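You operate a simulated robot arm through the tools that you are given. There is no shell and no other tool.

Carry out the task below with a simulated two-armed robot. There is one attempt and no reset: what you move stays moved.

Task
Pick up the yellow-lid tub from the top of the steel cart with one hand, pass it to the other hand and put it on the top of the parts table. Set down upright: yellow-lid tub.
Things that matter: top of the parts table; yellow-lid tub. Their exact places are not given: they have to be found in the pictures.

Only the result counts: the job must be done as asked and must still hold three seconds after the hand-in. Knocking over, shifting, dropping, spilling or breaking anything else fails it. Lids that push on must go on centred and level and be pressed home; caps that screw on are set level and turned clockwise until they are tight.

Robot
Two 7-joint arms with two-finger parallel grippers on one trunk, on a base that moves. Base frame: it is fixed to the floor where the robot stands at the start and does not move with it; the origin is under the middle of the robot, x ahead of it, y to its left, z up. Readings come in mm, rad, newtons and seconds.
The left shoulder is at the start at [74, 174, 1184], the right one opposite. With the tool pointing down near the work surface each hand reaches from about 280 to 700 mm from the robot's upright axis, wherever it stands, measured 20 degrees to its own side. Places, roughly: top of the parts table [3800, -100, 900]; yellow-lid tub [3000, -1750, 1000]. Payload 3.6 kg a hand.
The TCP of each hand is the grasp point between the finger pads, 30 mm short of the fingertips. In the tool frame z runs along the fingers and y along their closing line. Largest opening 110 mm; finger width 20, thickness 10; the body of the gripper, 48 by 112 mm, starts 55 mm behind the TCP.
Orientation is told as [roll, pitch, yaw] about the base's x, y, z axes, in that order, counted from this pose: with the fingers straight down and closing along the base's y, the tool's x points along the base's -x, its y along +y and its z along -z.

Tools
- The arms move only by the tool arm_command. It takes "left_rows", "right_rows" or both (then of equal length, played together; a hand with none holds still); each is a list of rows, each a list of 3 entries, a list of its own where there are three numbers: the turn, a rotation vector about the tool's x, y, z in units of 5 degrees (1.0 is 5 degrees), then the shift along the tool's x, y, z in units of 40 mm (1.0 is 40 mm), then the closure, from 0 (fully open) to 1 (shut). In form: [[[wx, wy, wz], [x, y, z], hand], ...]. A call has 1 to 20 rows; each row shifts and turns the commanded pose from where the row before left it, along the tool's axes as they then stand. A call with a number of a shift or a turn outside -1 to 1 is refused whole. Rows are played at 5 a second. More than 50 mm and 0.15 rad between two rows, or a gripper value outside its range, and nothing of the call is played. Where a pose cannot be reached the arm comes as near as it can. A force on the tool above 40 N (or 10 N above the force at the start of the call, whichever is more), or a blocked arm, ends the call early, and 0.2 s more pass. Each finger travels about 153 mm/s and halts on what it meets, pressing with about 25 N; the grip force reading is that of the motor and also rises with nothing between the fingers. The clock runs only during rows and for 0.2 s after the last one: add rows that do not move to give the fingers time. The reply holds the time, the measured pose of the TCP, the force on the tool along the base axes, the opening and the grip force, in the units named above and with some noise, with the torque about the TCP (base axes, N m) and any sound that the robot's microphone picked up, and new pictures: "views" is both (left out), scene, wrist or none (wrist: the cameras of the hands that moved).
- Cameras (640 x 400 px; columns grow to the right, rows downward): "scene" is now at [165.7, -5.9, 1356.4]; the picture's right is [-0.05, -1.00, 0.00], its down [-0.60, 0.03, -0.80] and it looks along [0.80, -0.04, -0.60] (base axes); focal length 283 px, centre (320, 200). "left" rides on the left gripper at [72, -17, -103] in its tool frame; the picture's right is [0.23, 0.97, 0.00], its down [-0.76, 0.18, -0.62] and it looks along [-0.61, 0.14, 0.78] (tool axes); focal length 222 px, centre (320, 200). "right" rides on the right gripper at [72, 17, -103] in its tool frame; the picture's right is [-0.23, 0.97, 0.00], its down [-0.76, -0.18, -0.62] and it looks along [-0.61, -0.14, 0.78] (tool axes); focal length 222 px, centre (320, 200).
- raise_lower(by): moves the trunk up (or, below 0, down) by that many mm; the arms and the scene camera ride with it, the base frame stays. It gives what a move gives, with no picture.
- drive_base(legs): drives the robot by 1 to 6 legs, each [ahead, left, turn to the left] in mm, mm and rad, along the robot's own axes; the way and the turn of a leg run together, so that a leg with both is an arc; at most 1500 mm and 3.142 rad a leg. The arms and the cameras ride along, it lands a little off, and it stops where it bumps. It gives what a move gives, and a new picture of the scene camera.
- turn_head(pan, tilt): turns the head with the scene camera to pan (to the left, within 1.501 rad either way) and tilt (down, from -0.506 to 1.204), counted from straight ahead of the robot (the tilt from the chest, where the trunk bows). It gives what a move gives, and a new picture of the scene camera.
- locate(camera, pixels): for up to 12 pixels [column, row] of the newest picture of that camera ("zoom" is the newest enlarged one), the place [x, y, z] in the base frame of the surface seen there, good to about 2 mm. The clock stands still meanwhile.
- close_up(camera, box): a new picture of the part [left, top, right, bottom] of that camera's present view, enlarged. The clock stands still meanwhile.
- sign_off(): hands the job in; it is judged then, once.

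Unless the task says otherwise, let go and move clear before handing in.

The tools are called as a command line: name --argument value ..., lists and objects as JSON in quotes. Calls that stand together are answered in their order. arm_command: Moves the arms, as the interface text tells. Its arguments: {"type":"object","properties":{"left_rows":{"type":"array","items":{"type":"array"}},"right_rows":{"type":"array","items":{"type":"array"}},"views":{"type":"string","enum":["both","scene","wrist","none"]}},"required":[]} The other tools are called the same way: raise_lower (by) moves the trunk up or down; drive_base (legs) drives the base; turn_head (pan, tilt) turns the head that bears the scene camera; locate (camera, pixels) gives the place of the surface under pixels of a picture; close_up (camera, box) takes an enlarged picture of a part of a camera's view; sign_off () hands the job in.

At the start:

```text
clock: 0.0
left_eef_pos: [512.1, 160.7, 1048.1]
left_tool_rot: [-0.001, -0.001, 0.004]
left_wrist_force: [0.7, 0.2, -0.3]
left_ft_torque: [-0.01, 0.01, 0.01]
left_gripper_width: 110.1
left_grasp_force: 0.0
right_eef_pos: [371.5, -178.1, 1121.6]
right_tool_rot: [0.0, 0.001, 0.001]
right_wrist_force: [0.7, -0.2, -0.2]
right_ft_torque: [-0.03, 0.01, -0.04]
right_gripper_width: 110.0
right_grasp_force: 0.0
trunk travel left (down, up): [-300.0, 463.0]
robot x, y, heading: [2.1, 2.3, -0.001]
head pan, tilt (commanded): [-0.049, 0.646]
```

scene: 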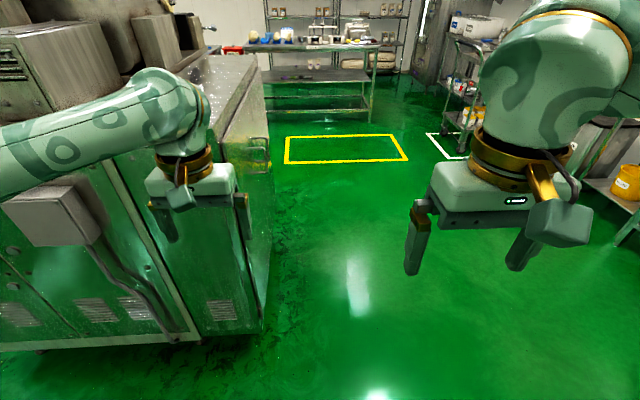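
right: 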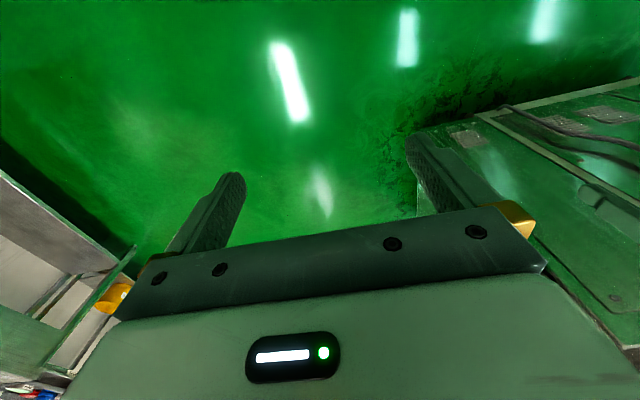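
left: 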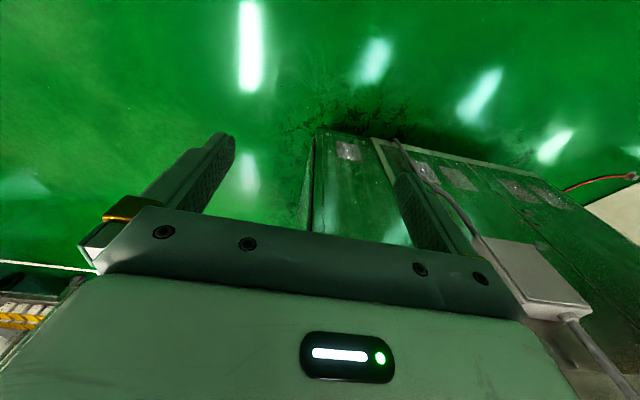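

The scene picture shows the parts table far ahead (around pixel 320,55) and the cart at the upper right (around 470,80). I'll level the head and pan right to see them better.

turn_head --pan -0.4 --tilt 0.25

```text
clock: 0.9
left_eef_pos: [510.7, 159.6, 1047.2]
left_tool_rot: [0.0, 0.0, 0.001]
left_wrist_force: [-0.1, -0.6, 0.6]
left_ft_torque: [0.0, -0.01, 0.01]
left_gripper_width: 110.3
left_grasp_force: 0.0
right_eef_pos: [371.3, -178.4, 1123.0]
right_tool_rot: [0.0, 0.002, -0.001]
right_wrist_force: [0.9, -0.3, 0.5]
right_ft_torque: [0.0, -0.01, 0.01]
right_gripper_width: 110.1
right_grasp_force: 0.1
trunk travel left (down, up): [-300.0, 463.0]
robot x, y, heading: [-0.4, 0.8, 0.005]
head pan, tilt (commanded): [-0.4, 0.25]
```

scene: 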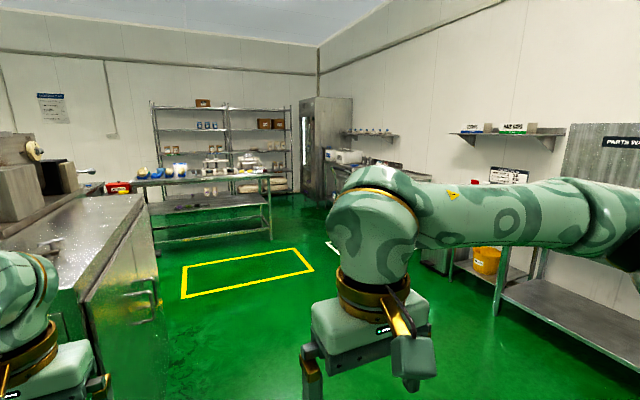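

The parts table stands at pixels 140–270, 170–240, and the right arm hides the cart near 340–430, 150–200. I'll take enlarged views and locate a few points on both.

close_up --camera "scene" --box '[120, 90, 300, 250]'

close_up --camera "scene" --box '[300, 120, 450, 230]'

locate --camera "scene" --pixels '[[160, 183], [210, 178], [262, 175], [270, 238], [185, 298], [313, 270], [293, 249], [345, 158], [385, 163], [155, 252], [90, 310], [500, 312]]'

```text
2.50 times, centred on (210, 170) of scene
```

zoom: 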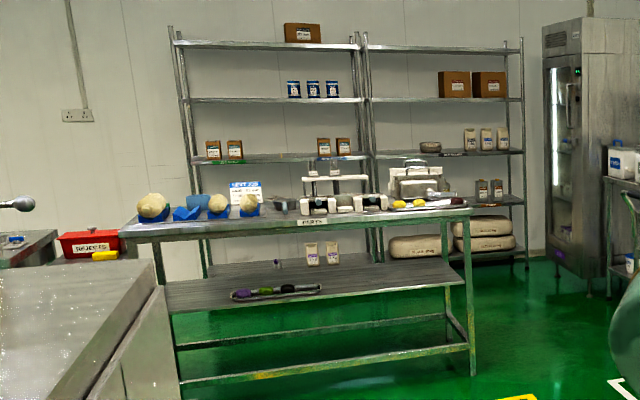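

```text
3.64 times, centred on (375, 175) of scene
```

zoom: 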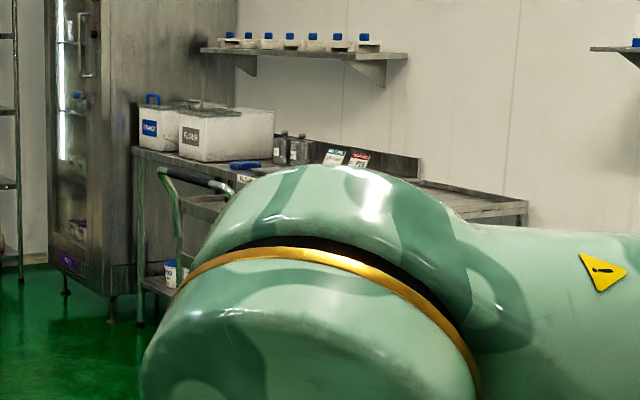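

```text
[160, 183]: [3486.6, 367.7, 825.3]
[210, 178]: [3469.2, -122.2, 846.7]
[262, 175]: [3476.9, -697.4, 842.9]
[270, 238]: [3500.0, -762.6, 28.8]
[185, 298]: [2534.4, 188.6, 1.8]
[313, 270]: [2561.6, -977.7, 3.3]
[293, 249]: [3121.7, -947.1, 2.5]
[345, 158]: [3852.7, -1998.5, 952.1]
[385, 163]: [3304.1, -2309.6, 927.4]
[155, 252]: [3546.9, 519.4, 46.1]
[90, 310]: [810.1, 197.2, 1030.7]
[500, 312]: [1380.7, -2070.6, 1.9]
```

The table's front edge is at x≈3480 with y from about -760 to 520, and the machine on the left starts at y≈200. Before moving, I'll look at what is to the right of the robot and at the floor nearby.

turn_head --pan -1.1 --tilt 0.5

turn_head --pan 0.3 --tilt 0.6

```text
clock: 1.9
left_eef_pos: [512.4, 158.9, 1047.5]
left_tool_rot: [0.0, 0.001, -0.001]
left_wrist_force: [-0.6, 0.5, 0.0]
left_ft_torque: [0.0, 0.01, -0.01]
left_gripper_width: 110.1
left_grasp_force: 0.0
right_eef_pos: [372.7, -177.3, 1122.0]
right_tool_rot: [0.002, 0.001, -0.001]
right_wrist_force: [0.1, 0.0, -0.4]
right_ft_torque: [0.04, 0.0, 0.0]
right_gripper_width: 110.0
right_grasp_force: 0.0
trunk travel left (down, up): [-300.0, 463.0]
robot x, y, heading: [-0.2, 1.4, -0.004]
head pan, tilt (commanded): [-1.1, 0.499]
```

scene: 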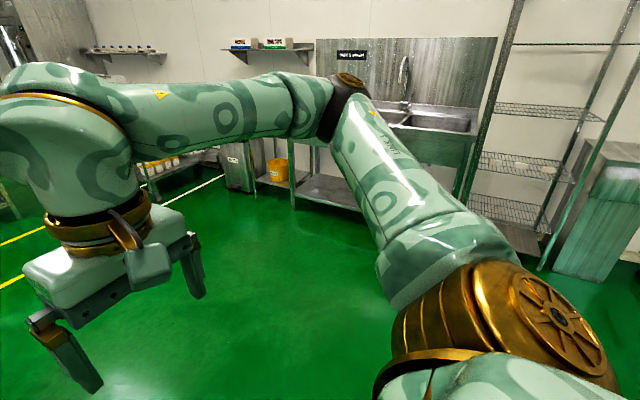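

```text
clock: 3.5
left_eef_pos: [510.1, 160.0, 1047.4]
left_tool_rot: [0.001, -0.001, 0.002]
left_wrist_force: [-0.2, -0.9, -0.8]
left_ft_torque: [0.0, 0.01, -0.02]
left_gripper_width: 110.1
left_grasp_force: 0.0
right_eef_pos: [370.9, -178.3, 1121.6]
right_tool_rot: [0.0, 0.0, 0.0]
right_wrist_force: [1.1, -0.3, 0.0]
right_ft_torque: [0.02, -0.02, 0.02]
right_gripper_width: 110.1
right_grasp_force: 0.0
trunk travel left (down, up): [-300.0, 463.0]
robot x, y, heading: [-2.5, 0.3, -0.005]
head pan, tilt (commanded): [0.3, 0.6]
```

scene: 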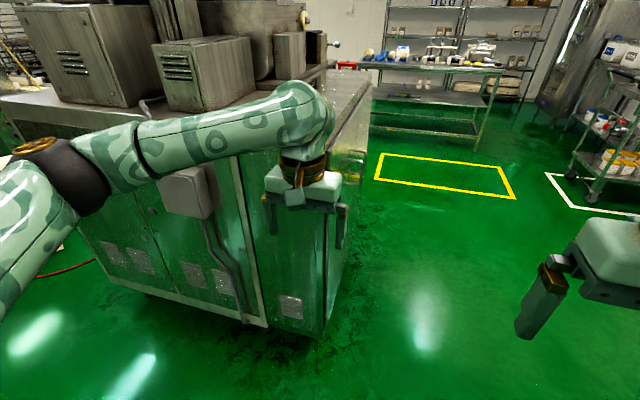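

The floor to the right is clear and the cart now shows at pixels 580–640, 60–200. I'll move right to get clear of the machine and then ahead a little.

drive_base --legs '[[0, -700, 0], [900, 0, 0]]'

turn_head --pan -0.1 --tilt 0.35

```text
clock: 11.7
left_eef_pos: [1402.9, -559.7, 1047.9]
left_tool_rot: [0.001, 0.001, -0.003]
left_wrist_force: [-0.8, -0.1, -0.1]
left_ft_torque: [-0.03, -0.02, 0.0]
left_gripper_width: 110.0
left_grasp_force: 0.0
right_eef_pos: [1259.3, -895.8, 1120.7]
right_tool_rot: [0.001, 0.003, -0.003]
right_wrist_force: [0.9, -0.2, 0.6]
right_ft_torque: [0.02, 0.02, 0.02]
right_gripper_width: 109.9
right_grasp_force: 0.0
trunk travel left (down, up): [-300.0, 463.0]
robot x, y, heading: [889.0, -717.8, -0.003]
head pan, tilt (commanded): [0.3, 0.6]
```

scene: 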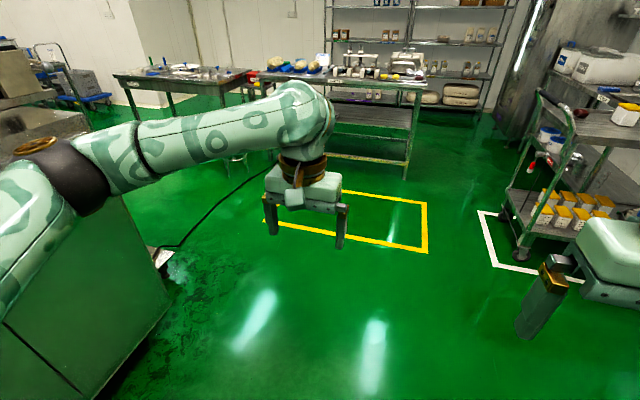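

```text
clock: 12.5
left_eef_pos: [1401.8, -559.9, 1047.3]
left_tool_rot: [0.001, -0.002, -0.002]
left_wrist_force: [-0.1, -0.9, -0.5]
left_ft_torque: [0.0, -0.01, 0.01]
left_gripper_width: 109.9
left_grasp_force: 0.0
right_eef_pos: [1259.3, -897.2, 1123.7]
right_tool_rot: [-0.002, 0.002, -0.004]
right_wrist_force: [0.8, -0.3, 0.1]
right_ft_torque: [0.0, -0.01, 0.01]
right_gripper_width: 109.8
right_grasp_force: 0.1
trunk travel left (down, up): [-300.0, 463.0]
robot x, y, heading: [888.9, -718.1, -0.001]
head pan, tilt (commanded): [-0.099, 0.351]
```

scene: 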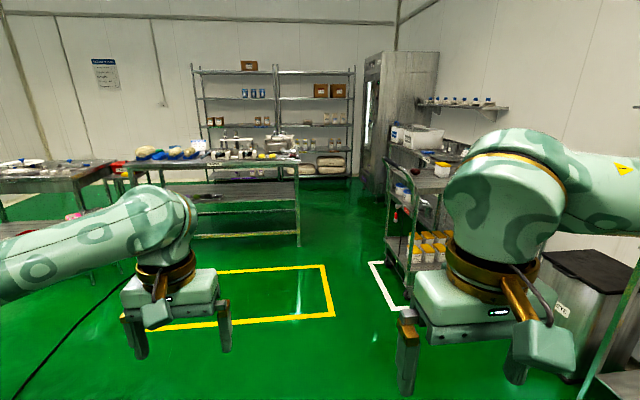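

The yellow-lid tub shows at about (440,168) on the cart's top. I'll enlarge it and locate points on it and on the cart.

close_up --camera "scene" --box '[370, 120, 470, 310]'

locate --camera "scene" --pixels '[[440, 164], [440, 172], [425, 178], [412, 210], [388, 160], [415, 302], [368, 263], [408, 305], [330, 316], [322, 266], [298, 245], [430, 185]]'

close_up --camera "scene" --box '[110, 120, 320, 250]'

```text
2.11 times, centred on (420, 215) of scene
```

zoom: 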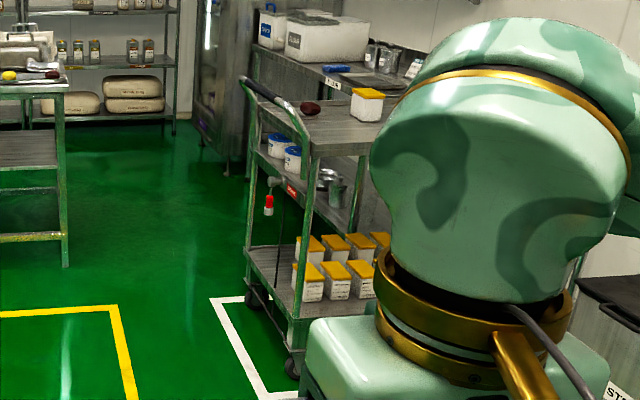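

```text
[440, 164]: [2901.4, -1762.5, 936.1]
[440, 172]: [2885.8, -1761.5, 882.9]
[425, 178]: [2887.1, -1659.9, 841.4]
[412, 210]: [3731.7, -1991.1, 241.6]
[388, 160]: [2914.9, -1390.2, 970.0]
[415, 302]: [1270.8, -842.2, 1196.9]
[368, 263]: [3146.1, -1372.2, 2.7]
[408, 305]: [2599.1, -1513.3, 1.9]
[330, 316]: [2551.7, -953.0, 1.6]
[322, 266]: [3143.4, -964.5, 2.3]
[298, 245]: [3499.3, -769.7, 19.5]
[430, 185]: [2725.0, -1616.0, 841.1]
```

```text
3.05 times, centred on (215, 185) of scene
```

zoom: 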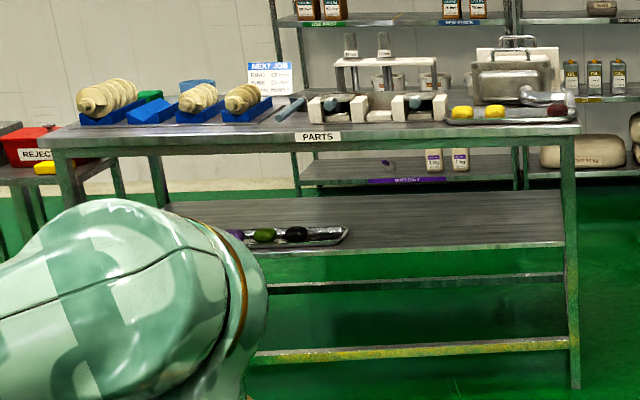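

The tub is around [2900, -1762], standing on the cart top at z≈842 with its lid near z≈936. I'll raise the trunk for a better view and check the bin and sink on the right before driving closer.

raise_lower --by 200

turn_head --pan -0.75 --tilt 0.5

```text
clock: 14.7
left_eef_pos: [1402.9, -559.6, 1247.0]
left_tool_rot: [0.001, 0.001, -0.003]
left_wrist_force: [-0.1, -0.3, 0.0]
left_ft_torque: [-0.01, 0.02, 0.02]
left_gripper_width: 110.1
left_grasp_force: 0.2
right_eef_pos: [1261.1, -895.9, 1322.9]
right_tool_rot: [-0.001, 0.002, -0.004]
right_wrist_force: [0.0, 0.0, -0.3]
right_ft_torque: [0.03, -0.02, 0.01]
right_gripper_width: 110.4
right_grasp_force: 0.0
trunk travel left (down, up): [-500.0, 263.0]
robot x, y, heading: [891.8, -718.7, -0.001]
head pan, tilt (commanded): [-0.099, 0.351]
```

```text
clock: 15.7
left_eef_pos: [1402.0, -559.9, 1248.4]
left_tool_rot: [-0.001, 0.0, -0.003]
left_wrist_force: [-0.1, -0.3, 0.0]
left_ft_torque: [0.01, 0.01, 0.02]
left_gripper_width: 110.2
left_grasp_force: 0.1
right_eef_pos: [1260.5, -897.2, 1323.2]
right_tool_rot: [0.001, 0.002, -0.003]
right_wrist_force: [0.9, -0.4, 0.5]
right_ft_torque: [-0.02, 0.0, 0.01]
right_gripper_width: 109.8
right_grasp_force: 0.0
trunk travel left (down, up): [-500.0, 263.0]
robot x, y, heading: [889.2, -723.8, -0.004]
head pan, tilt (commanded): [-0.75, 0.499]
```

scene: 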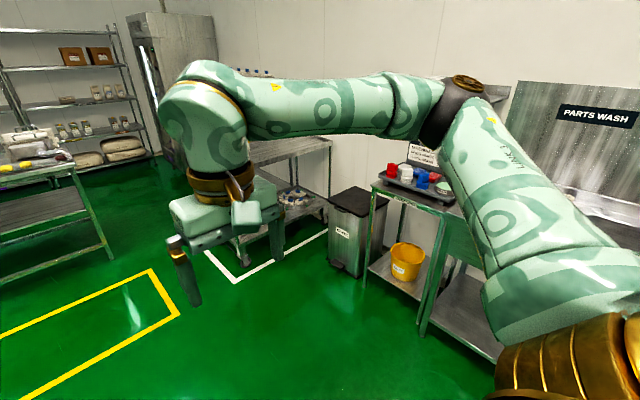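

locate --camera "scene" --pixels '[[236, 283], [325, 232], [330, 200], [387, 202], [358, 217], [360, 278], [373, 188], [445, 210], [418, 330], [365, 287], [200, 250], [331, 142]]'

close_up --camera "scene" --box '[180, 100, 480, 340]'

```text
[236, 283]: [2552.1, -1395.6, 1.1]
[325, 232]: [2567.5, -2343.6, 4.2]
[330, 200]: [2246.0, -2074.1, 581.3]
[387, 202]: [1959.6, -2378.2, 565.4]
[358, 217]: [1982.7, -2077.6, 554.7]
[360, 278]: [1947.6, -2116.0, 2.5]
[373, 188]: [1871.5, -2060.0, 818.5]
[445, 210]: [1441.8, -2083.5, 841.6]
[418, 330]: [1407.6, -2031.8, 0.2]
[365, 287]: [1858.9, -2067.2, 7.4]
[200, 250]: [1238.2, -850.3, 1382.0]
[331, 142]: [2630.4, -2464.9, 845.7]
```

```text
1.67 times, centred on (330, 220) of scene
```

zoom: 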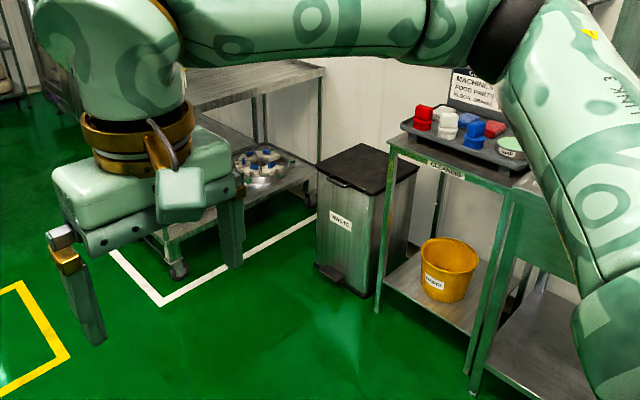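

The bin and wash bench stay at y < -2060, while the cart spans about x 2630–3100 and y -1400 to -2465. I'll drive toward the cart's front side at a safe distance and then look down at it.

drive_base --legs '[[950, -800, 0]]'

turn_head --pan 0.0 --tilt 1.2

turn_head --pan -0.2 --tilt 0.6

```text
clock: 22.0
left_eef_pos: [2366.3, -1348.4, 1247.0]
left_tool_rot: [0.0, 0.002, -0.001]
left_wrist_force: [0.0, -0.4, -0.2]
left_ft_torque: [0.01, 0.02, -0.02]
left_gripper_width: 109.9
left_grasp_force: 0.0
right_eef_pos: [2225.3, -1685.1, 1322.4]
right_tool_rot: [-0.002, 0.003, -0.002]
right_wrist_force: [-0.4, 0.1, 0.2]
right_ft_torque: [0.06, 0.01, -0.03]
right_gripper_width: 109.8
right_grasp_force: 0.1
trunk travel left (down, up): [-500.0, 263.0]
robot x, y, heading: [1855.0, -1506.1, -0.001]
head pan, tilt (commanded): [-0.75, 0.499]
```

scene: 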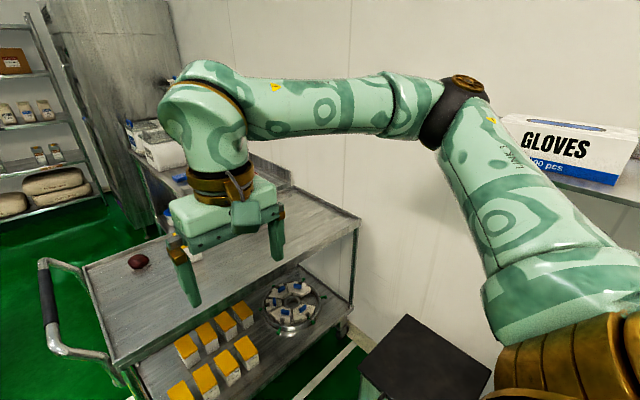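

```text
clock: 23.1
left_eef_pos: [2366.1, -1348.2, 1247.5]
left_tool_rot: [0.0, 0.0, 0.0]
left_wrist_force: [-0.3, -0.6, -0.4]
left_ft_torque: [0.01, -0.03, 0.0]
left_gripper_width: 110.0
left_grasp_force: 0.0
right_eef_pos: [2225.1, -1684.8, 1322.8]
right_tool_rot: [0.0, 0.001, -0.002]
right_wrist_force: [0.2, -0.4, -0.6]
right_ft_torque: [0.01, 0.02, 0.01]
right_gripper_width: 109.9
right_grasp_force: 0.1
trunk travel left (down, up): [-500.0, 263.0]
robot x, y, heading: [1853.7, -1508.0, -0.002]
head pan, tilt (commanded): [0.0, 1.201]
```

scene: 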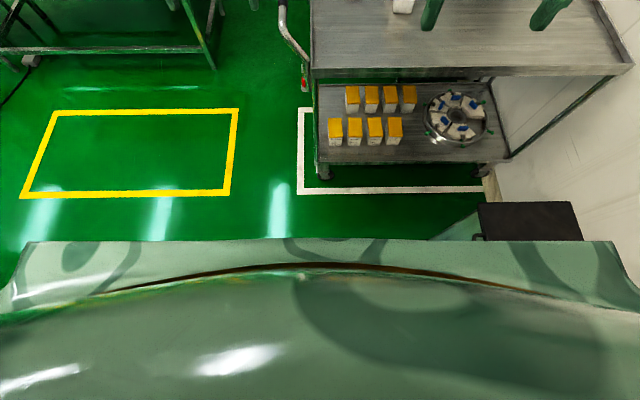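

```text
clock: 24.1
left_eef_pos: [2364.5, -1346.2, 1248.1]
left_tool_rot: [-0.001, -0.001, -0.001]
left_wrist_force: [0.1, -0.5, 0.0]
left_ft_torque: [0.05, 0.0, 0.02]
left_gripper_width: 110.0
left_grasp_force: 0.1
right_eef_pos: [2224.7, -1685.3, 1321.5]
right_tool_rot: [0.0, 0.003, -0.001]
right_wrist_force: [0.9, -0.4, 0.8]
right_ft_torque: [-0.01, 0.0, 0.0]
right_gripper_width: 110.0
right_grasp_force: 0.1
trunk travel left (down, up): [-500.0, 263.0]
robot x, y, heading: [1858.9, -1504.5, -0.009]
head pan, tilt (commanded): [-0.201, 0.6]
```

scene: 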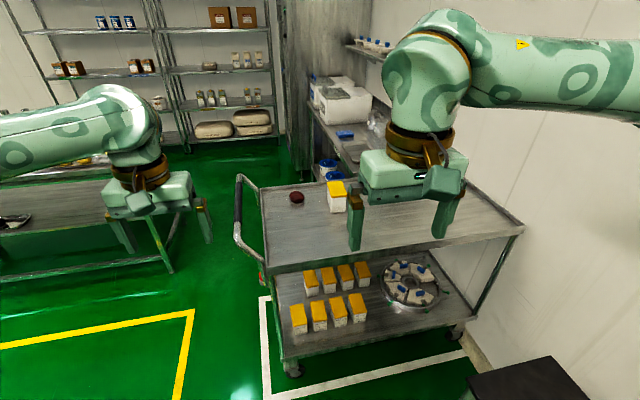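

The tub is now seen plainly at (336,195), with a red fruit-like thing at (296,197) and the cart's corners around it. I'll locate these.

close_up --camera "scene" --box '[230, 150, 390, 280]'

locate --camera "scene" --pixels '[[336, 186], [337, 204], [330, 184], [343, 184], [296, 196], [268, 268], [515, 232], [264, 190], [480, 190], [290, 368], [236, 182], [350, 180]]'

```text
3.08 times, centred on (310, 215) of scene
```

zoom: 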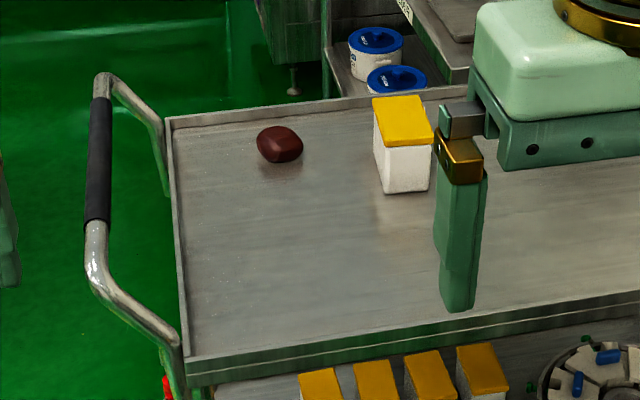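

```text
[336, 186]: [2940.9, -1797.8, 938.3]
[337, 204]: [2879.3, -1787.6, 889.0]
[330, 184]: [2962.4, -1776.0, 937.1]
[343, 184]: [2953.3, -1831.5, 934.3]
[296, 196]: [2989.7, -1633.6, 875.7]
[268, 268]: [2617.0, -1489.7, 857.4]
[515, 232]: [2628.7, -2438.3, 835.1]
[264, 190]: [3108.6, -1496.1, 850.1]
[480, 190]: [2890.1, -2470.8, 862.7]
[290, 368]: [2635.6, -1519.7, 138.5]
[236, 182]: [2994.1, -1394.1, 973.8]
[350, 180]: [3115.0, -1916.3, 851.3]
```

The tub is a small box with a yellow lid whose zoom corners are about (374,99), (421,97), (432,143) and (386,147). I'll locate those corners and its base in the enlarged picture.

close_up --camera "scene" --box '[310, 170, 360, 225]'

```text
7.27 times, centred on (335, 198) of scene
```

zoom: 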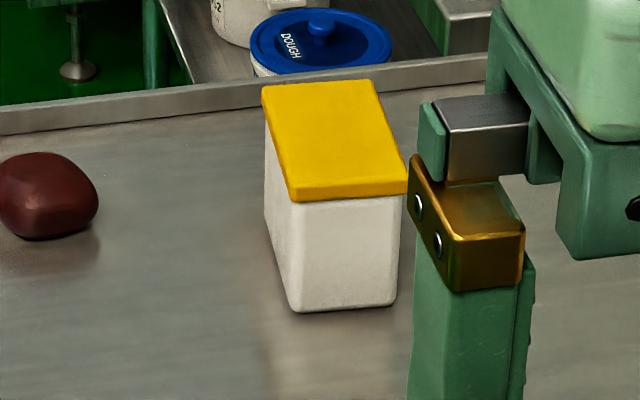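

locate --camera "zoom" --pixels '[[268, 88], [370, 84], [402, 184], [292, 190], [350, 192], [350, 215], [340, 290], [300, 310], [390, 303], [268, 215], [330, 135], [345, 330]]'

```text
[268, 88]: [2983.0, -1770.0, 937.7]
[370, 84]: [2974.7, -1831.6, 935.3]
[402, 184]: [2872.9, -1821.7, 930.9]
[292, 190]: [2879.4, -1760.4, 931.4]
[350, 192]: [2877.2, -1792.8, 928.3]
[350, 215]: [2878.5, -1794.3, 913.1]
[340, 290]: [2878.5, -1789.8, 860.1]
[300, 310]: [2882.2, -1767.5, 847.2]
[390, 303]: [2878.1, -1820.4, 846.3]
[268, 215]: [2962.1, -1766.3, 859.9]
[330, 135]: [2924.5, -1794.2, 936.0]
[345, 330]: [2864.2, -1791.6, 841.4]
```

The tub measures about 108 mm along x by 62 mm along y, with its base at z≈841, its lid top at z≈937, and a yaw of about -5°. I plan to grip it with the fingers tilted 45° forward at its near end, then take it with the other hand mirrored. First I'll test those tilts and yaws in free air here.

arm_command --left_rows '[[[0, -1, 0], [0, 0, 0], 0], [[0, -1, 0], [0, 0, 0], 0], [[0, -1, 0], [0, 0, 0], 0], [[0, -1, 0], [0, 0, 0], 0], [[0, -1, 0], [0, 0, 0], 0], [[0, -1, 0], [0, 0, 0], 0], [[0, -1, 0], [0, 0, 0], 0], [[0, -1, 0], [0, 0, 0], 0], [[0, -1, 0], [0, 0, 0], 0], [[0, 0, 0], [0, 0, 0], 0]]' --right_rows '[[[0, -1, 0], [0, 0, 0], 0], [[0, -1, 0], [0, 0, 0], 0], [[0, -1, 0], [0, 0, 0], 0], [[0, -1, 0], [0, 0, 0], 0], [[0, -1, 0], [0, 0, 0], 0], [[0, -1, 0], [0, 0, 0], 0], [[0, -1, 0], [0, 0, 0], 0], [[0, -1, 0], [0, 0, 0], 0], [[0, -1, 0], [0, 0, 0], 0], [[0, 0, 0], [0, 0, 0], 0]]' --views "both"

```text
clock: 26.3
left_eef_pos: [2366.0, -1347.5, 1249.4]
left_tool_rot: [0.002, -0.788, -0.002]
left_wrist_force: [0.8, 0.0, -0.2]
left_ft_torque: [0.0, -0.02, 0.04]
left_gripper_width: 110.1
left_grasp_force: 0.0
right_eef_pos: [2237.1, -1680.7, 1327.3]
right_tool_rot: [0.0, -0.784, -0.002]
right_wrist_force: [0.5, -1.0, 0.8]
right_ft_torque: [0.01, -0.02, -0.02]
right_gripper_width: 110.3
right_grasp_force: 0.0
right hand out of reach, approached as far as the arm can: row 9
trunk travel left (down, up): [-500.0, 263.0]
robot x, y, heading: [1856.5, -1506.3, -0.005]
head pan, tilt (commanded): [-0.201, 0.6]
```

scene: 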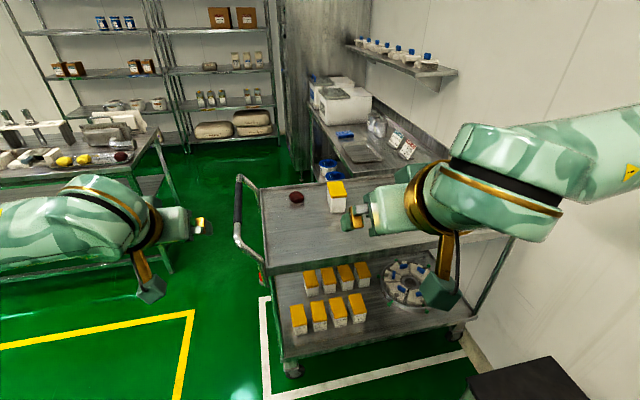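
right: 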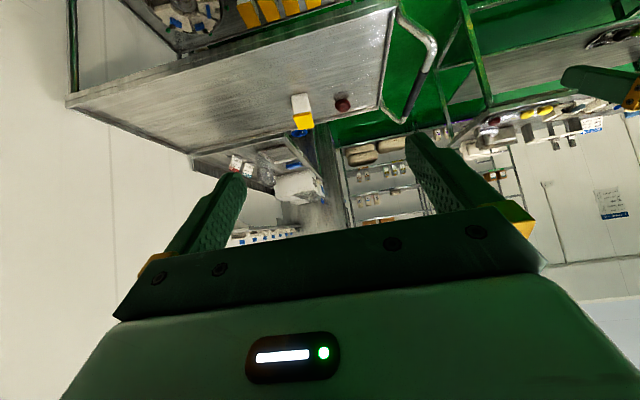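
left: 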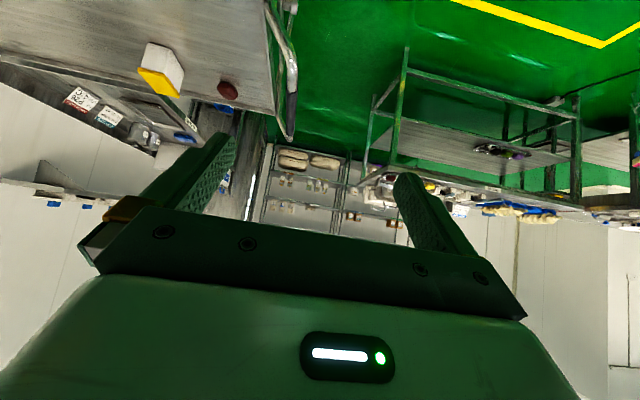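

Both hands reached a 45° tilt, with the right one barely out of reach because it is too close in. I'll bring them to a mid-air handover position and start yawing them to face each other.

arm_command --left_rows '[[[0, 0, 0], [0.566, -0.1, 0.14], 0], [[0, 0, 0], [0.566, -0.1, 0.14], 0], [[0, 0, 0], [0.566, -0.1, 0.14], 0], [[0, 0, 0], [0.566, -0.1, 0.14], 0], [[0, 0, 0], [0.566, -0.1, 0.14], 0], [[0.707, 0, 0.707], [0, 0, 0], 0], [[0.707, 0, 0.707], [0, 0, 0], 0], [[0.707, 0, 0.707], [0, 0, 0], 0], [[0.707, 0, 0.707], [0, 0, 0], 0], [[0.707, 0, 0.707], [0, 0, 0], 0], [[0.707, 0, 0.707], [0, 0, 0], 0], [[0.707, 0, 0.707], [0, 0, 0], 0], [[0.707, 0, 0.707], [0, 0, 0], 0], [[0.707, 0, 0.707], [0, 0, 0], 0], [[0.707, 0, 0.707], [0, 0, 0], 0], [[0.707, 0, 0.707], [0, 0, 0], 0], [[0.707, 0, 0.707], [0, 0, 0], 0]]' --right_rows '[[[0, 0, 0], [0.354, 0.15, 0.849], 0], [[0, 0, 0], [0.354, 0.15, 0.849], 0], [[0, 0, 0], [0.354, 0.15, 0.849], 0], [[0, 0, 0], [0.354, 0.15, 0.849], 0], [[0, 0, 0], [0.354, 0.15, 0.849], 0], [[-0.707, 0, -0.707], [0, 0, 0], 0], [[-0.707, 0, -0.707], [0, 0, 0], 0], [[-0.707, 0, -0.707], [0, 0, 0], 0], [[-0.707, 0, -0.707], [0, 0, 0], 0], [[-0.707, 0, -0.707], [0, 0, 0], 0], [[-0.707, 0, -0.707], [0, 0, 0], 0], [[-0.707, 0, -0.707], [0, 0, 0], 0], [[-0.707, 0, -0.707], [0, 0, 0], 0], [[-0.707, 0, -0.707], [0, 0, 0], 0], [[-0.707, 0, -0.707], [0, 0, 0], 0], [[-0.707, 0, -0.707], [0, 0, 0], 0], [[-0.707, 0, -0.707], [0, 0, 0], 0]]' --views "scene"

```text
clock: 29.9
left_eef_pos: [2306.4, -1366.1, 1147.6]
left_tool_rot: [-0.001, -0.787, -1.046]
left_wrist_force: [1.1, -0.7, -0.4]
left_ft_torque: [-0.02, 0.03, 0.03]
left_gripper_width: 110.1
left_grasp_force: 0.0
right_eef_pos: [2318.3, -1637.9, 1174.9]
right_tool_rot: [-0.007, -0.786, 1.042]
right_wrist_force: [0.3, -0.1, 0.1]
right_ft_torque: [-0.01, -0.01, 0.01]
right_gripper_width: 110.2
right_grasp_force: 0.1
right hand out of reach, approached as far as the arm can: row 6, 7, 8
trunk travel left (down, up): [-500.0, 263.0]
robot x, y, heading: [1855.4, -1508.5, -0.006]
head pan, tilt (commanded): [-0.201, 0.6]
```

scene: 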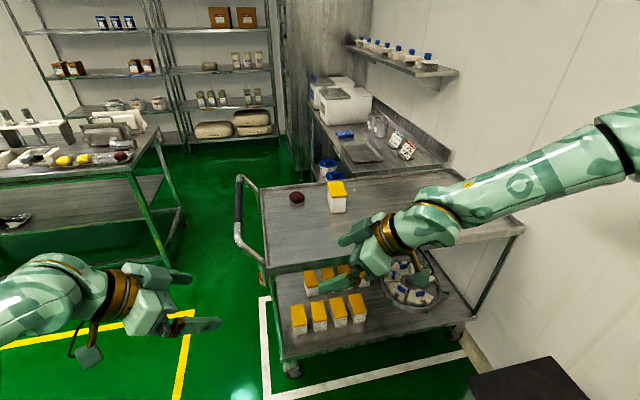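

Both hands reached about ±60° of yaw at z≈1150–1175. I'll go on to ±90° and see whether it stays reachable.

arm_command --left_rows '[[[0.707, 0, 0.707], [0, 0, 0], 0], [[0.707, 0, 0.707], [0, 0, 0], 0], [[0.707, 0, 0.707], [0, 0, 0], 0], [[0.707, 0, 0.707], [0, 0, 0], 0], [[0.707, 0, 0.707], [0, 0, 0], 0], [[0.707, 0, 0.707], [0, 0, 0], 0], [[0, 0, 0], [0, 0, 0], 0]]' --right_rows '[[[-0.707, 0, -0.707], [0, 0, 0], 0], [[-0.707, 0, -0.707], [0, 0, 0], 0], [[-0.707, 0, -0.707], [0, 0, 0], 0], [[-0.707, 0, -0.707], [0, 0, 0], 0], [[-0.707, 0, -0.707], [0, 0, 0], 0], [[-0.707, 0, -0.707], [0, 0, 0], 0], [[0, 0, 0], [0, 0, 0], 0]]' --views "both"

```text
clock: 31.5
left_eef_pos: [2305.3, -1367.3, 1148.8]
left_tool_rot: [0.0, -0.786, -1.572]
left_wrist_force: [-0.3, -0.2, -0.8]
left_ft_torque: [0.03, 0.01, 0.02]
left_gripper_width: 110.2
left_grasp_force: 0.1
right_eef_pos: [2285.7, -1612.8, 1158.1]
right_tool_rot: [-0.005, -0.784, 1.171]
right_wrist_force: [-0.1, -0.4, 0.1]
right_ft_torque: [0.0, -0.01, 0.02]
right_gripper_width: 110.0
right_grasp_force: 0.1
right hand out of reach, approached as far as the arm can: row 1, 2, 3, 4, 5, 6
trunk travel left (down, up): [-500.0, 263.0]
robot x, y, heading: [1851.9, -1504.4, -0.008]
head pan, tilt (commanded): [-0.201, 0.6]
```

scene: 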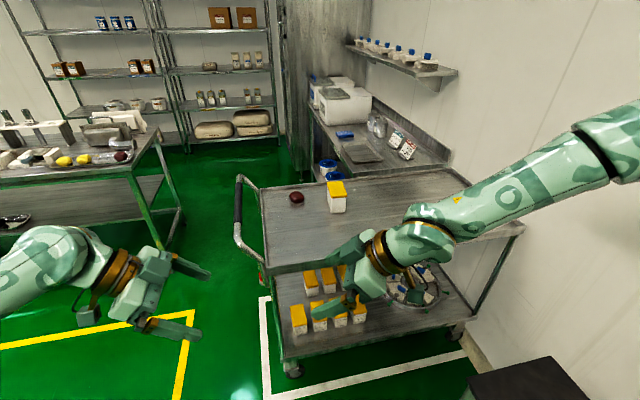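
right: 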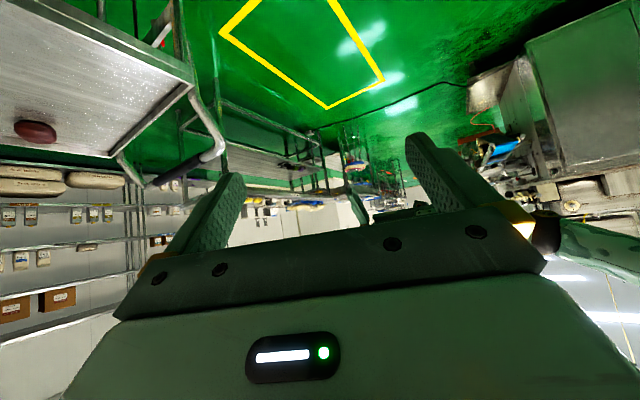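
left: 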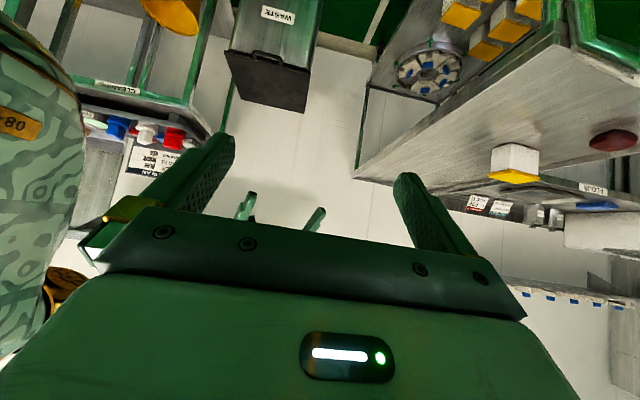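

The left hand reached -90° cleanly at [2305, -1367, 1149], but the right hand stalled at a yaw of about 67°. I'll move the right hand further out to see whether more room lets it finish the turn.

arm_command --right_rows '[[[0, 0, 0], [0.353, -0.667, -0.353], 0], [[0, 0, 0], [0.353, -0.667, -0.353], 0], [[0, 0, 0], [0.353, -0.667, -0.353], 0], [[0, 0, 0], [0, 0, 0], 0], [[0, 0, 0], [0, 0, 0], 0]]' --views "none"

arm_command --right_rows '[[[0, 0, 0], [0.5, -0.5, 0.5], 0], [[0, 0, 0], [0.5, -0.5, 0.5], 0], [[0, 0, 0], [0, 0, 0], 0], [[0, 0, 0], [0, 0, 0], 0]]' --views "scene"

```text
clock: 32.7
left_eef_pos: [2306.0, -1367.1, 1147.9]
left_tool_rot: [0.0, -0.785, -1.571]
left_wrist_force: [-0.1, 0.0, 0.0]
left_ft_torque: [0.01, 0.01, -0.01]
left_gripper_width: 110.0
left_grasp_force: 0.1
right_eef_pos: [2279.8, -1635.2, 1138.6]
right_tool_rot: [-0.013, -0.786, 1.173]
right_wrist_force: [0.2, 0.4, -1.4]
right_ft_torque: [-0.02, -0.01, 0.01]
right_gripper_width: 110.1
right_grasp_force: 0.0
right hand out of reach, approached as far as the arm can: row 1, 2, 3
trunk travel left (down, up): [-500.0, 263.0]
robot x, y, heading: [1856.2, -1503.8, 0.001]
head pan, tilt (commanded): [-0.201, 0.6]
```

```text
clock: 33.7
left_eef_pos: [2305.1, -1368.1, 1147.1]
left_tool_rot: [-0.001, -0.787, -1.57]
left_wrist_force: [-0.3, 0.1, -0.3]
left_ft_torque: [0.01, 0.01, 0.0]
left_gripper_width: 110.0
left_grasp_force: 0.0
right_eef_pos: [2317.9, -1650.6, 1081.9]
right_tool_rot: [-0.006, -0.785, 1.173]
right_wrist_force: [-0.1, 0.4, 0.8]
right_ft_torque: [0.01, 0.01, -0.04]
right_gripper_width: 110.1
right_grasp_force: 0.1
right hand out of reach, approached as far as the arm can: row 1
trunk travel left (down, up): [-500.0, 263.0]
robot x, y, heading: [1852.4, -1505.7, -0.001]
head pan, tilt (commanded): [-0.201, 0.6]
```

scene: 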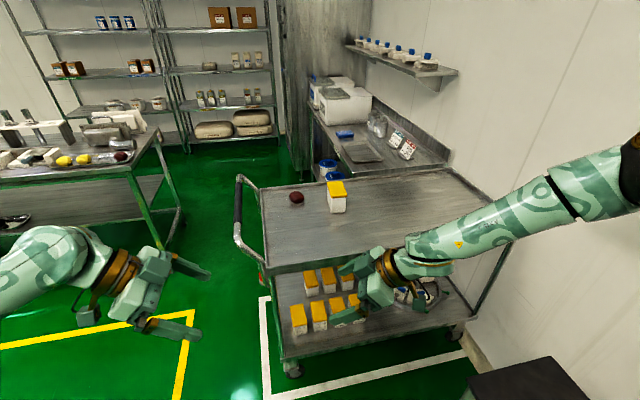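

The command seems to be clipped to what is reachable, and the last rows are reachable again at yaw 1.173. I'll try yawing the right hand further from this lower, outer pose.

arm_command --right_rows '[[[-0.707, 0, -0.707], [0, 0, 0], 0], [[-0.707, 0, -0.707], [0, 0, 0], 0], [[-0.707, 0, -0.707], [0, 0, 0], 0], [[-0.707, 0, -0.707], [0, 0, 0], 0], [[0, 0, 0], [0, 0, 0], 0]]' --views "scene"

```text
clock: 34.9
left_eef_pos: [2304.8, -1369.5, 1148.5]
left_tool_rot: [0.0, -0.785, -1.571]
left_wrist_force: [0.5, 0.2, 0.4]
left_ft_torque: [-0.02, -0.01, 0.04]
left_gripper_width: 110.0
left_grasp_force: 0.0
right_eef_pos: [2320.2, -1647.6, 1083.2]
right_tool_rot: [-0.006, -0.793, 1.522]
right_wrist_force: [-0.5, 0.4, -0.8]
right_ft_torque: [0.03, 0.0, -0.02]
right_gripper_width: 110.1
right_grasp_force: 0.0
trunk travel left (down, up): [-500.0, 263.0]
robot x, y, heading: [1855.5, -1506.5, -0.004]
head pan, tilt (commanded): [-0.201, 0.6]
```

scene: 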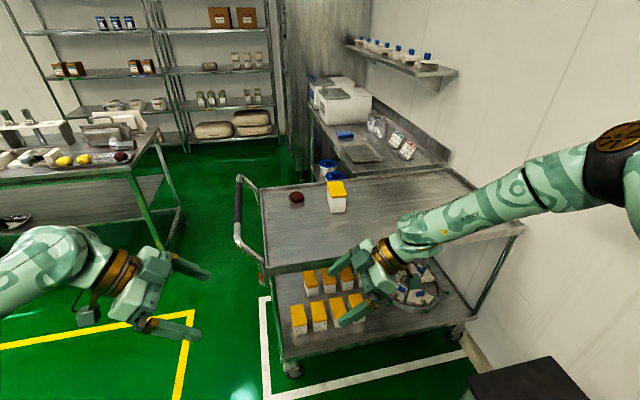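

The right hand now reaches a yaw of 1.52 at z≈1083, about 300 mm below the shoulder. I'll bring both hands towards each other without touching to confirm the handover pose can be reached.

arm_command --left_rows '[[[0, 0, 0], [-0.083, 0.108, 0.85], 0], [[0, 0, 0], [-0.083, 0.108, 0.85], 0], [[0, 0, 0], [-0.083, 0.108, 0.85], 0], [[0, 0, 0], [0, 0, 0], 0]]' --right_rows '[[[-0.35, 0, -0.35], [-0.477, 0, 0.477], 0], [[-0.35, 0, -0.35], [-0.477, 0, 0.477], 0], [[0, 0, 0], [-0.477, 0, 0.477], 0], [[0, 0, 0], [0, 0, 0], 0]]' --views "both"

```text
clock: 35.9
left_eef_pos: [2318.4, -1444.9, 1081.2]
left_tool_rot: [0.001, -0.786, -1.57]
left_wrist_force: [-0.7, 0.2, -0.4]
left_ft_torque: [0.0, 0.0, 0.03]
left_gripper_width: 110.0
left_grasp_force: 0.0
right_eef_pos: [2319.6, -1569.9, 1084.7]
right_tool_rot: [-0.004, -0.784, 1.609]
right_wrist_force: [0.4, -0.3, 0.8]
right_ft_torque: [-0.01, -0.02, 0.03]
right_gripper_width: 110.0
right_grasp_force: 0.1
trunk travel left (down, up): [-500.0, 263.0]
robot x, y, heading: [1856.0, -1507.3, -0.007]
head pan, tilt (commanded): [-0.201, 0.6]
```

scene: 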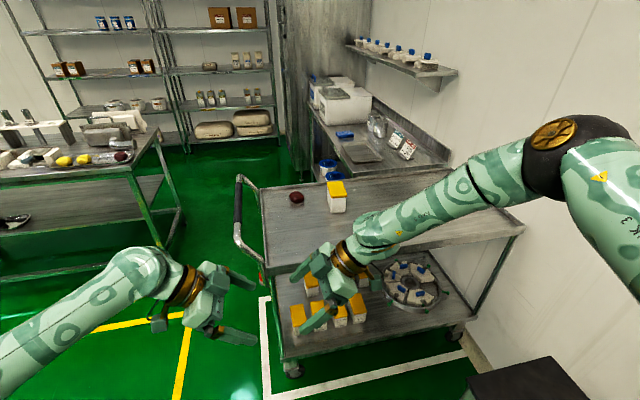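
right: 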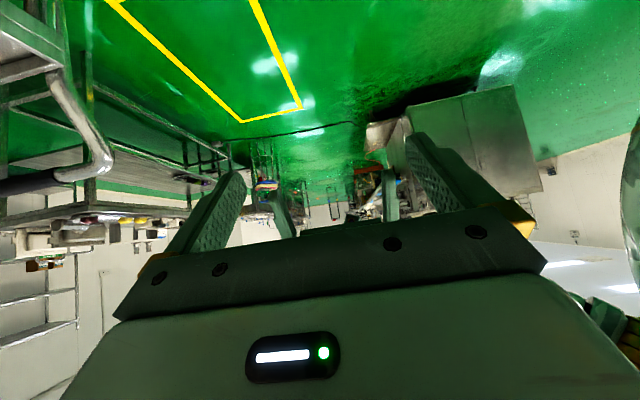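
left: 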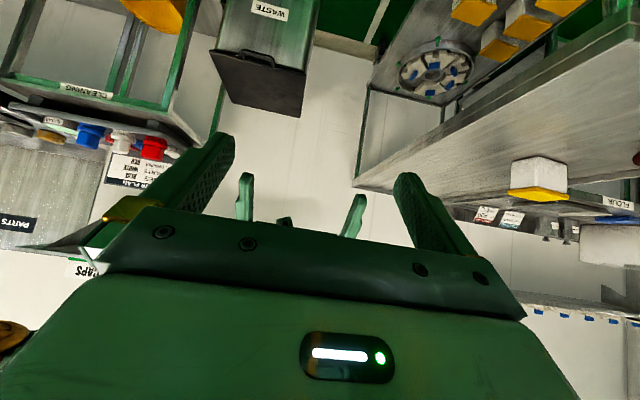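

The mirrored handover pose works with the hands facing each other. Now I'll draw the right hand back and turn it toward the pick direction, while untilting the left hand so its camera looks down and shows me how far my base sticks out.

arm_command --left_rows '[[[0, 0, 0], [0.5, 0, -0.5], 0], [[0, 0, 0], [0.5, 0, -0.5], 0], [[0, 0, 0], [0.5, 0, -0.5], 0], [[0, 1, 0], [0, 0, 0], 0], [[0, 1, 0], [0, 0, 0], 0], [[0, 1, 0], [0, 0, 0], 0], [[0, 1, 0], [0, 0, 0], 0], [[0, 1, 0], [0, 0, 0], 0], [[0, 1, 0], [0, 0, 0], 0], [[0, 1, 0], [0, 0, 0], 0], [[0, 1, 0], [0, 0, 0], 0], [[0, 1, 0], [0, 0, 0], 0], [[0, 0, 0], [0, 0, 0], 0], [[0, 0, 0], [0, 0, 0], 0], [[0, 0, 0], [0, 0, 0], 0], [[0, 0, 0], [0, 0, 0], 0], [[0, 0, 0], [0, 0, 0], 0], [[0, 0, 0], [0, 0, 0], 0], [[0, 0, 0], [0, 0, 0], 0], [[0, 0, 0], [0, 0, 0], 0]]' --right_rows '[[[0, 0, 0], [0.65, 0, -0.65], 0], [[0, 0, 0], [0.65, 0, -0.65], 0], [[0, 0, 0], [0.65, 0, -0.65], 0], [[0.707, 0, 0.707], [0, 0, 0], 0], [[0.707, 0, 0.707], [0, 0, 0], 0], [[0.707, 0, 0.707], [0, 0, 0], 0], [[0.707, 0, 0.707], [0, 0, 0], 0], [[0.707, 0, 0.707], [0, 0, 0], 0], [[0.707, 0, 0.707], [0, 0, 0], 0], [[0.707, 0, 0.707], [0, 0, 0], 0], [[0.707, 0, 0.707], [0, 0, 0], 0], [[0.707, 0, 0.707], [0, 0, 0], 0], [[0.707, 0, 0.707], [0, 0, 0], 0], [[0.707, 0, 0.707], [0, 0, 0], 0], [[0.707, 0, 0.707], [0, 0, 0], 0], [[0.707, 0, 0.707], [0, 0, 0], 0], [[0.707, 0, 0.707], [0, 0, 0], 0], [[0.707, 0, 0.707], [0, 0, 0], 0], [[0.707, 0, 0.707], [0, 0, 0], 0], [[0.707, 0, 0.707], [0, 0, 0], 0]]' --views "both"

```text
clock: 40.1
left_eef_pos: [2316.9, -1362.9, 1081.9]
left_tool_rot: [0.001, 0.0, -1.571]
left_wrist_force: [0.3, 0.2, -0.2]
left_ft_torque: [0.01, -0.04, 0.0]
left_gripper_width: 110.1
left_grasp_force: 0.0
right_eef_pos: [2334.9, -1725.5, 1085.2]
right_tool_rot: [0.001, -0.789, 0.394]
right_wrist_force: [1.1, 0.4, 0.4]
right_ft_torque: [-0.02, 0.01, -0.01]
right_gripper_width: 109.9
right_grasp_force: 0.1
right hand out of reach, approached as far as the arm can: row 3, 17, 18, 19, 20
trunk travel left (down, up): [-500.0, 263.0]
robot x, y, heading: [1852.9, -1505.2, 0.0]
head pan, tilt (commanded): [-0.201, 0.6]
```

scene: 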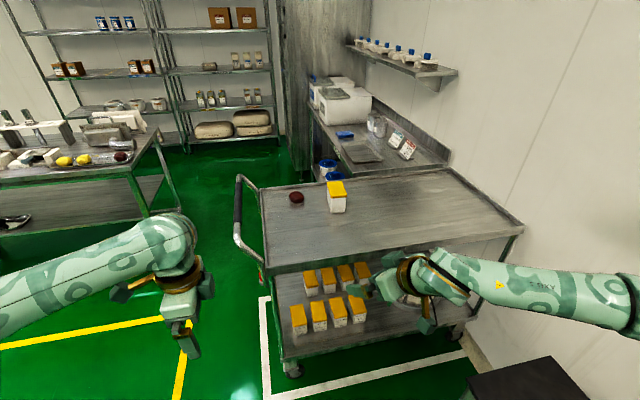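
right: 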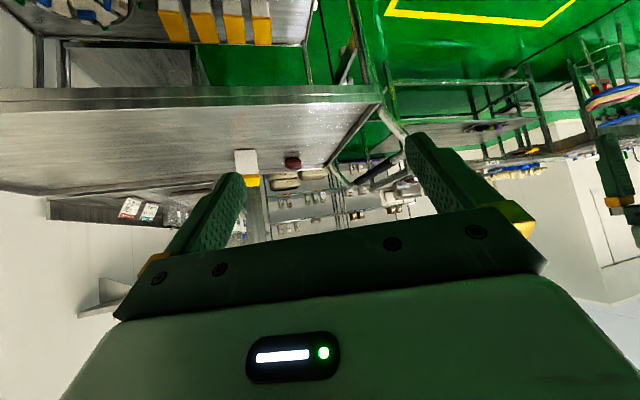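
left: 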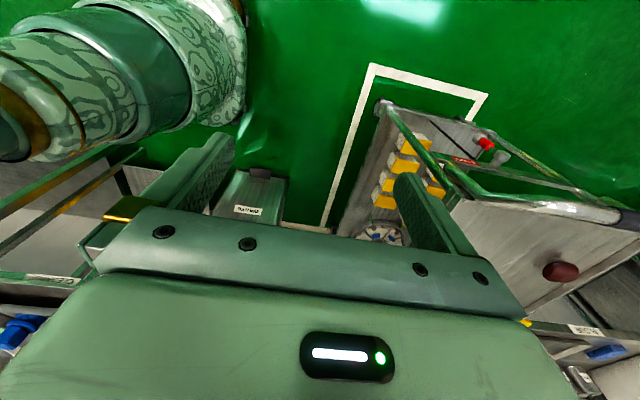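

The left camera now shows my own column and base on its left side (edge near pixels (245,60) and (235,110)). I'll locate those to learn the base's reach.

close_up --camera "left" --box '[0, 0, 300, 180]'

locate --camera "left" --pixels '[[240, 40], [242, 70], [235, 105], [215, 120], [190, 90], [170, 60], [130, 80], [60, 110], [180, 20], [245, 100], [225, 20], [245, 15]]'

```text
2.13 times, centred on (150, 90) of left
```

zoom: 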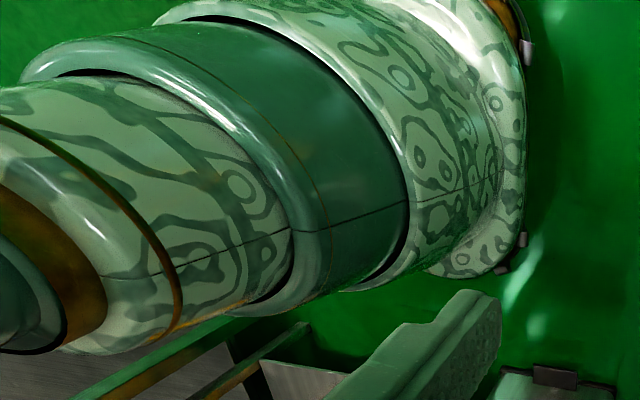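

```text
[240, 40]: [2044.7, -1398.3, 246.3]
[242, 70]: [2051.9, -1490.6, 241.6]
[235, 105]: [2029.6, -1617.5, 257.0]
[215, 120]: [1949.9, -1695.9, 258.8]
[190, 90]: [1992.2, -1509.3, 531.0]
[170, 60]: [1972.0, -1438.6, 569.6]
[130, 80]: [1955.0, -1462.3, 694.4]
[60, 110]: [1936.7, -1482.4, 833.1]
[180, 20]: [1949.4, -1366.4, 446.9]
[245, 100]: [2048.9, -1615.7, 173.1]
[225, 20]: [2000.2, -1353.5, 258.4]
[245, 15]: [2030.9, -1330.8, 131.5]
```

The base reaches only about 200 mm ahead of its axis, so standing at x≈2330 leaves a safe gap to the cart edge at 2617. I'll push the right hand further out to finish its yaw back to zero, and raise the left hand out of the way.

arm_command --left_rows '[[[0, 0, 0], [0.3, 0, -0.8], 0], [[0, 0, 0], [0.3, 0, -0.8], 0], [[0, 0, 0], [0.3, 0, -0.8], 0], [[0, 0, 0], [0.3, 0, -0.8], 0], [[0, 0, 0], [0.3, 0, -0.8], 0], [[0, 0, 0], [0, 0, 0], 0], [[0, 0, 0], [0, 0, 0], 0], [[0, 0, 0], [0, 0, 0], 0], [[0, 0, 0], [0, 0, 0], 0]]' --right_rows '[[[0, 0, 0], [-0.65, -0.385, 0.65], 0], [[0, 0, 0], [-0.65, -0.385, 0.65], 0], [[0.707, 0, 0.707], [0, 0, 0], 0], [[0.707, 0, 0.707], [0, 0, 0], 0], [[0.707, 0, 0.707], [0, 0, 0], 0], [[0.707, 0, 0.707], [0, 0, 0], 0], [[0.707, 0, 0.707], [0, 0, 0], 0], [[0.46, 0, 0.46], [0, 0, 0], 0], [[0, 0, 0], [0, 0, 0], 0]]' --views "scene"

```text
clock: 42.1
left_eef_pos: [2318.0, -1301.1, 1243.1]
left_tool_rot: [0.0, -0.001, -1.571]
left_wrist_force: [-0.7, 0.0, -0.1]
left_ft_torque: [-0.01, -0.02, 0.03]
left_gripper_width: 109.7
left_grasp_force: 0.0
right_eef_pos: [2418.4, -1743.3, 1093.4]
right_tool_rot: [0.002, -0.789, -0.101]
right_wrist_force: [0.3, -0.6, 0.2]
right_ft_torque: [-0.02, 0.01, 0.0]
right_gripper_width: 109.9
right_grasp_force: 0.0
right hand out of reach, approached as far as the arm can: row 6
trunk travel left (down, up): [-500.0, 263.0]
robot x, y, heading: [1853.7, -1504.8, 0.001]
head pan, tilt (commanded): [-0.201, 0.6]
```

scene: 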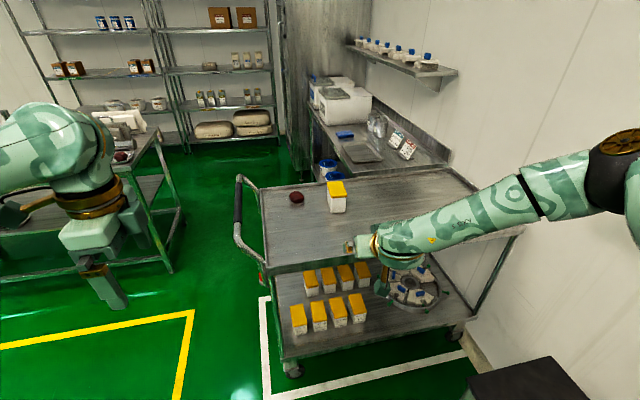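

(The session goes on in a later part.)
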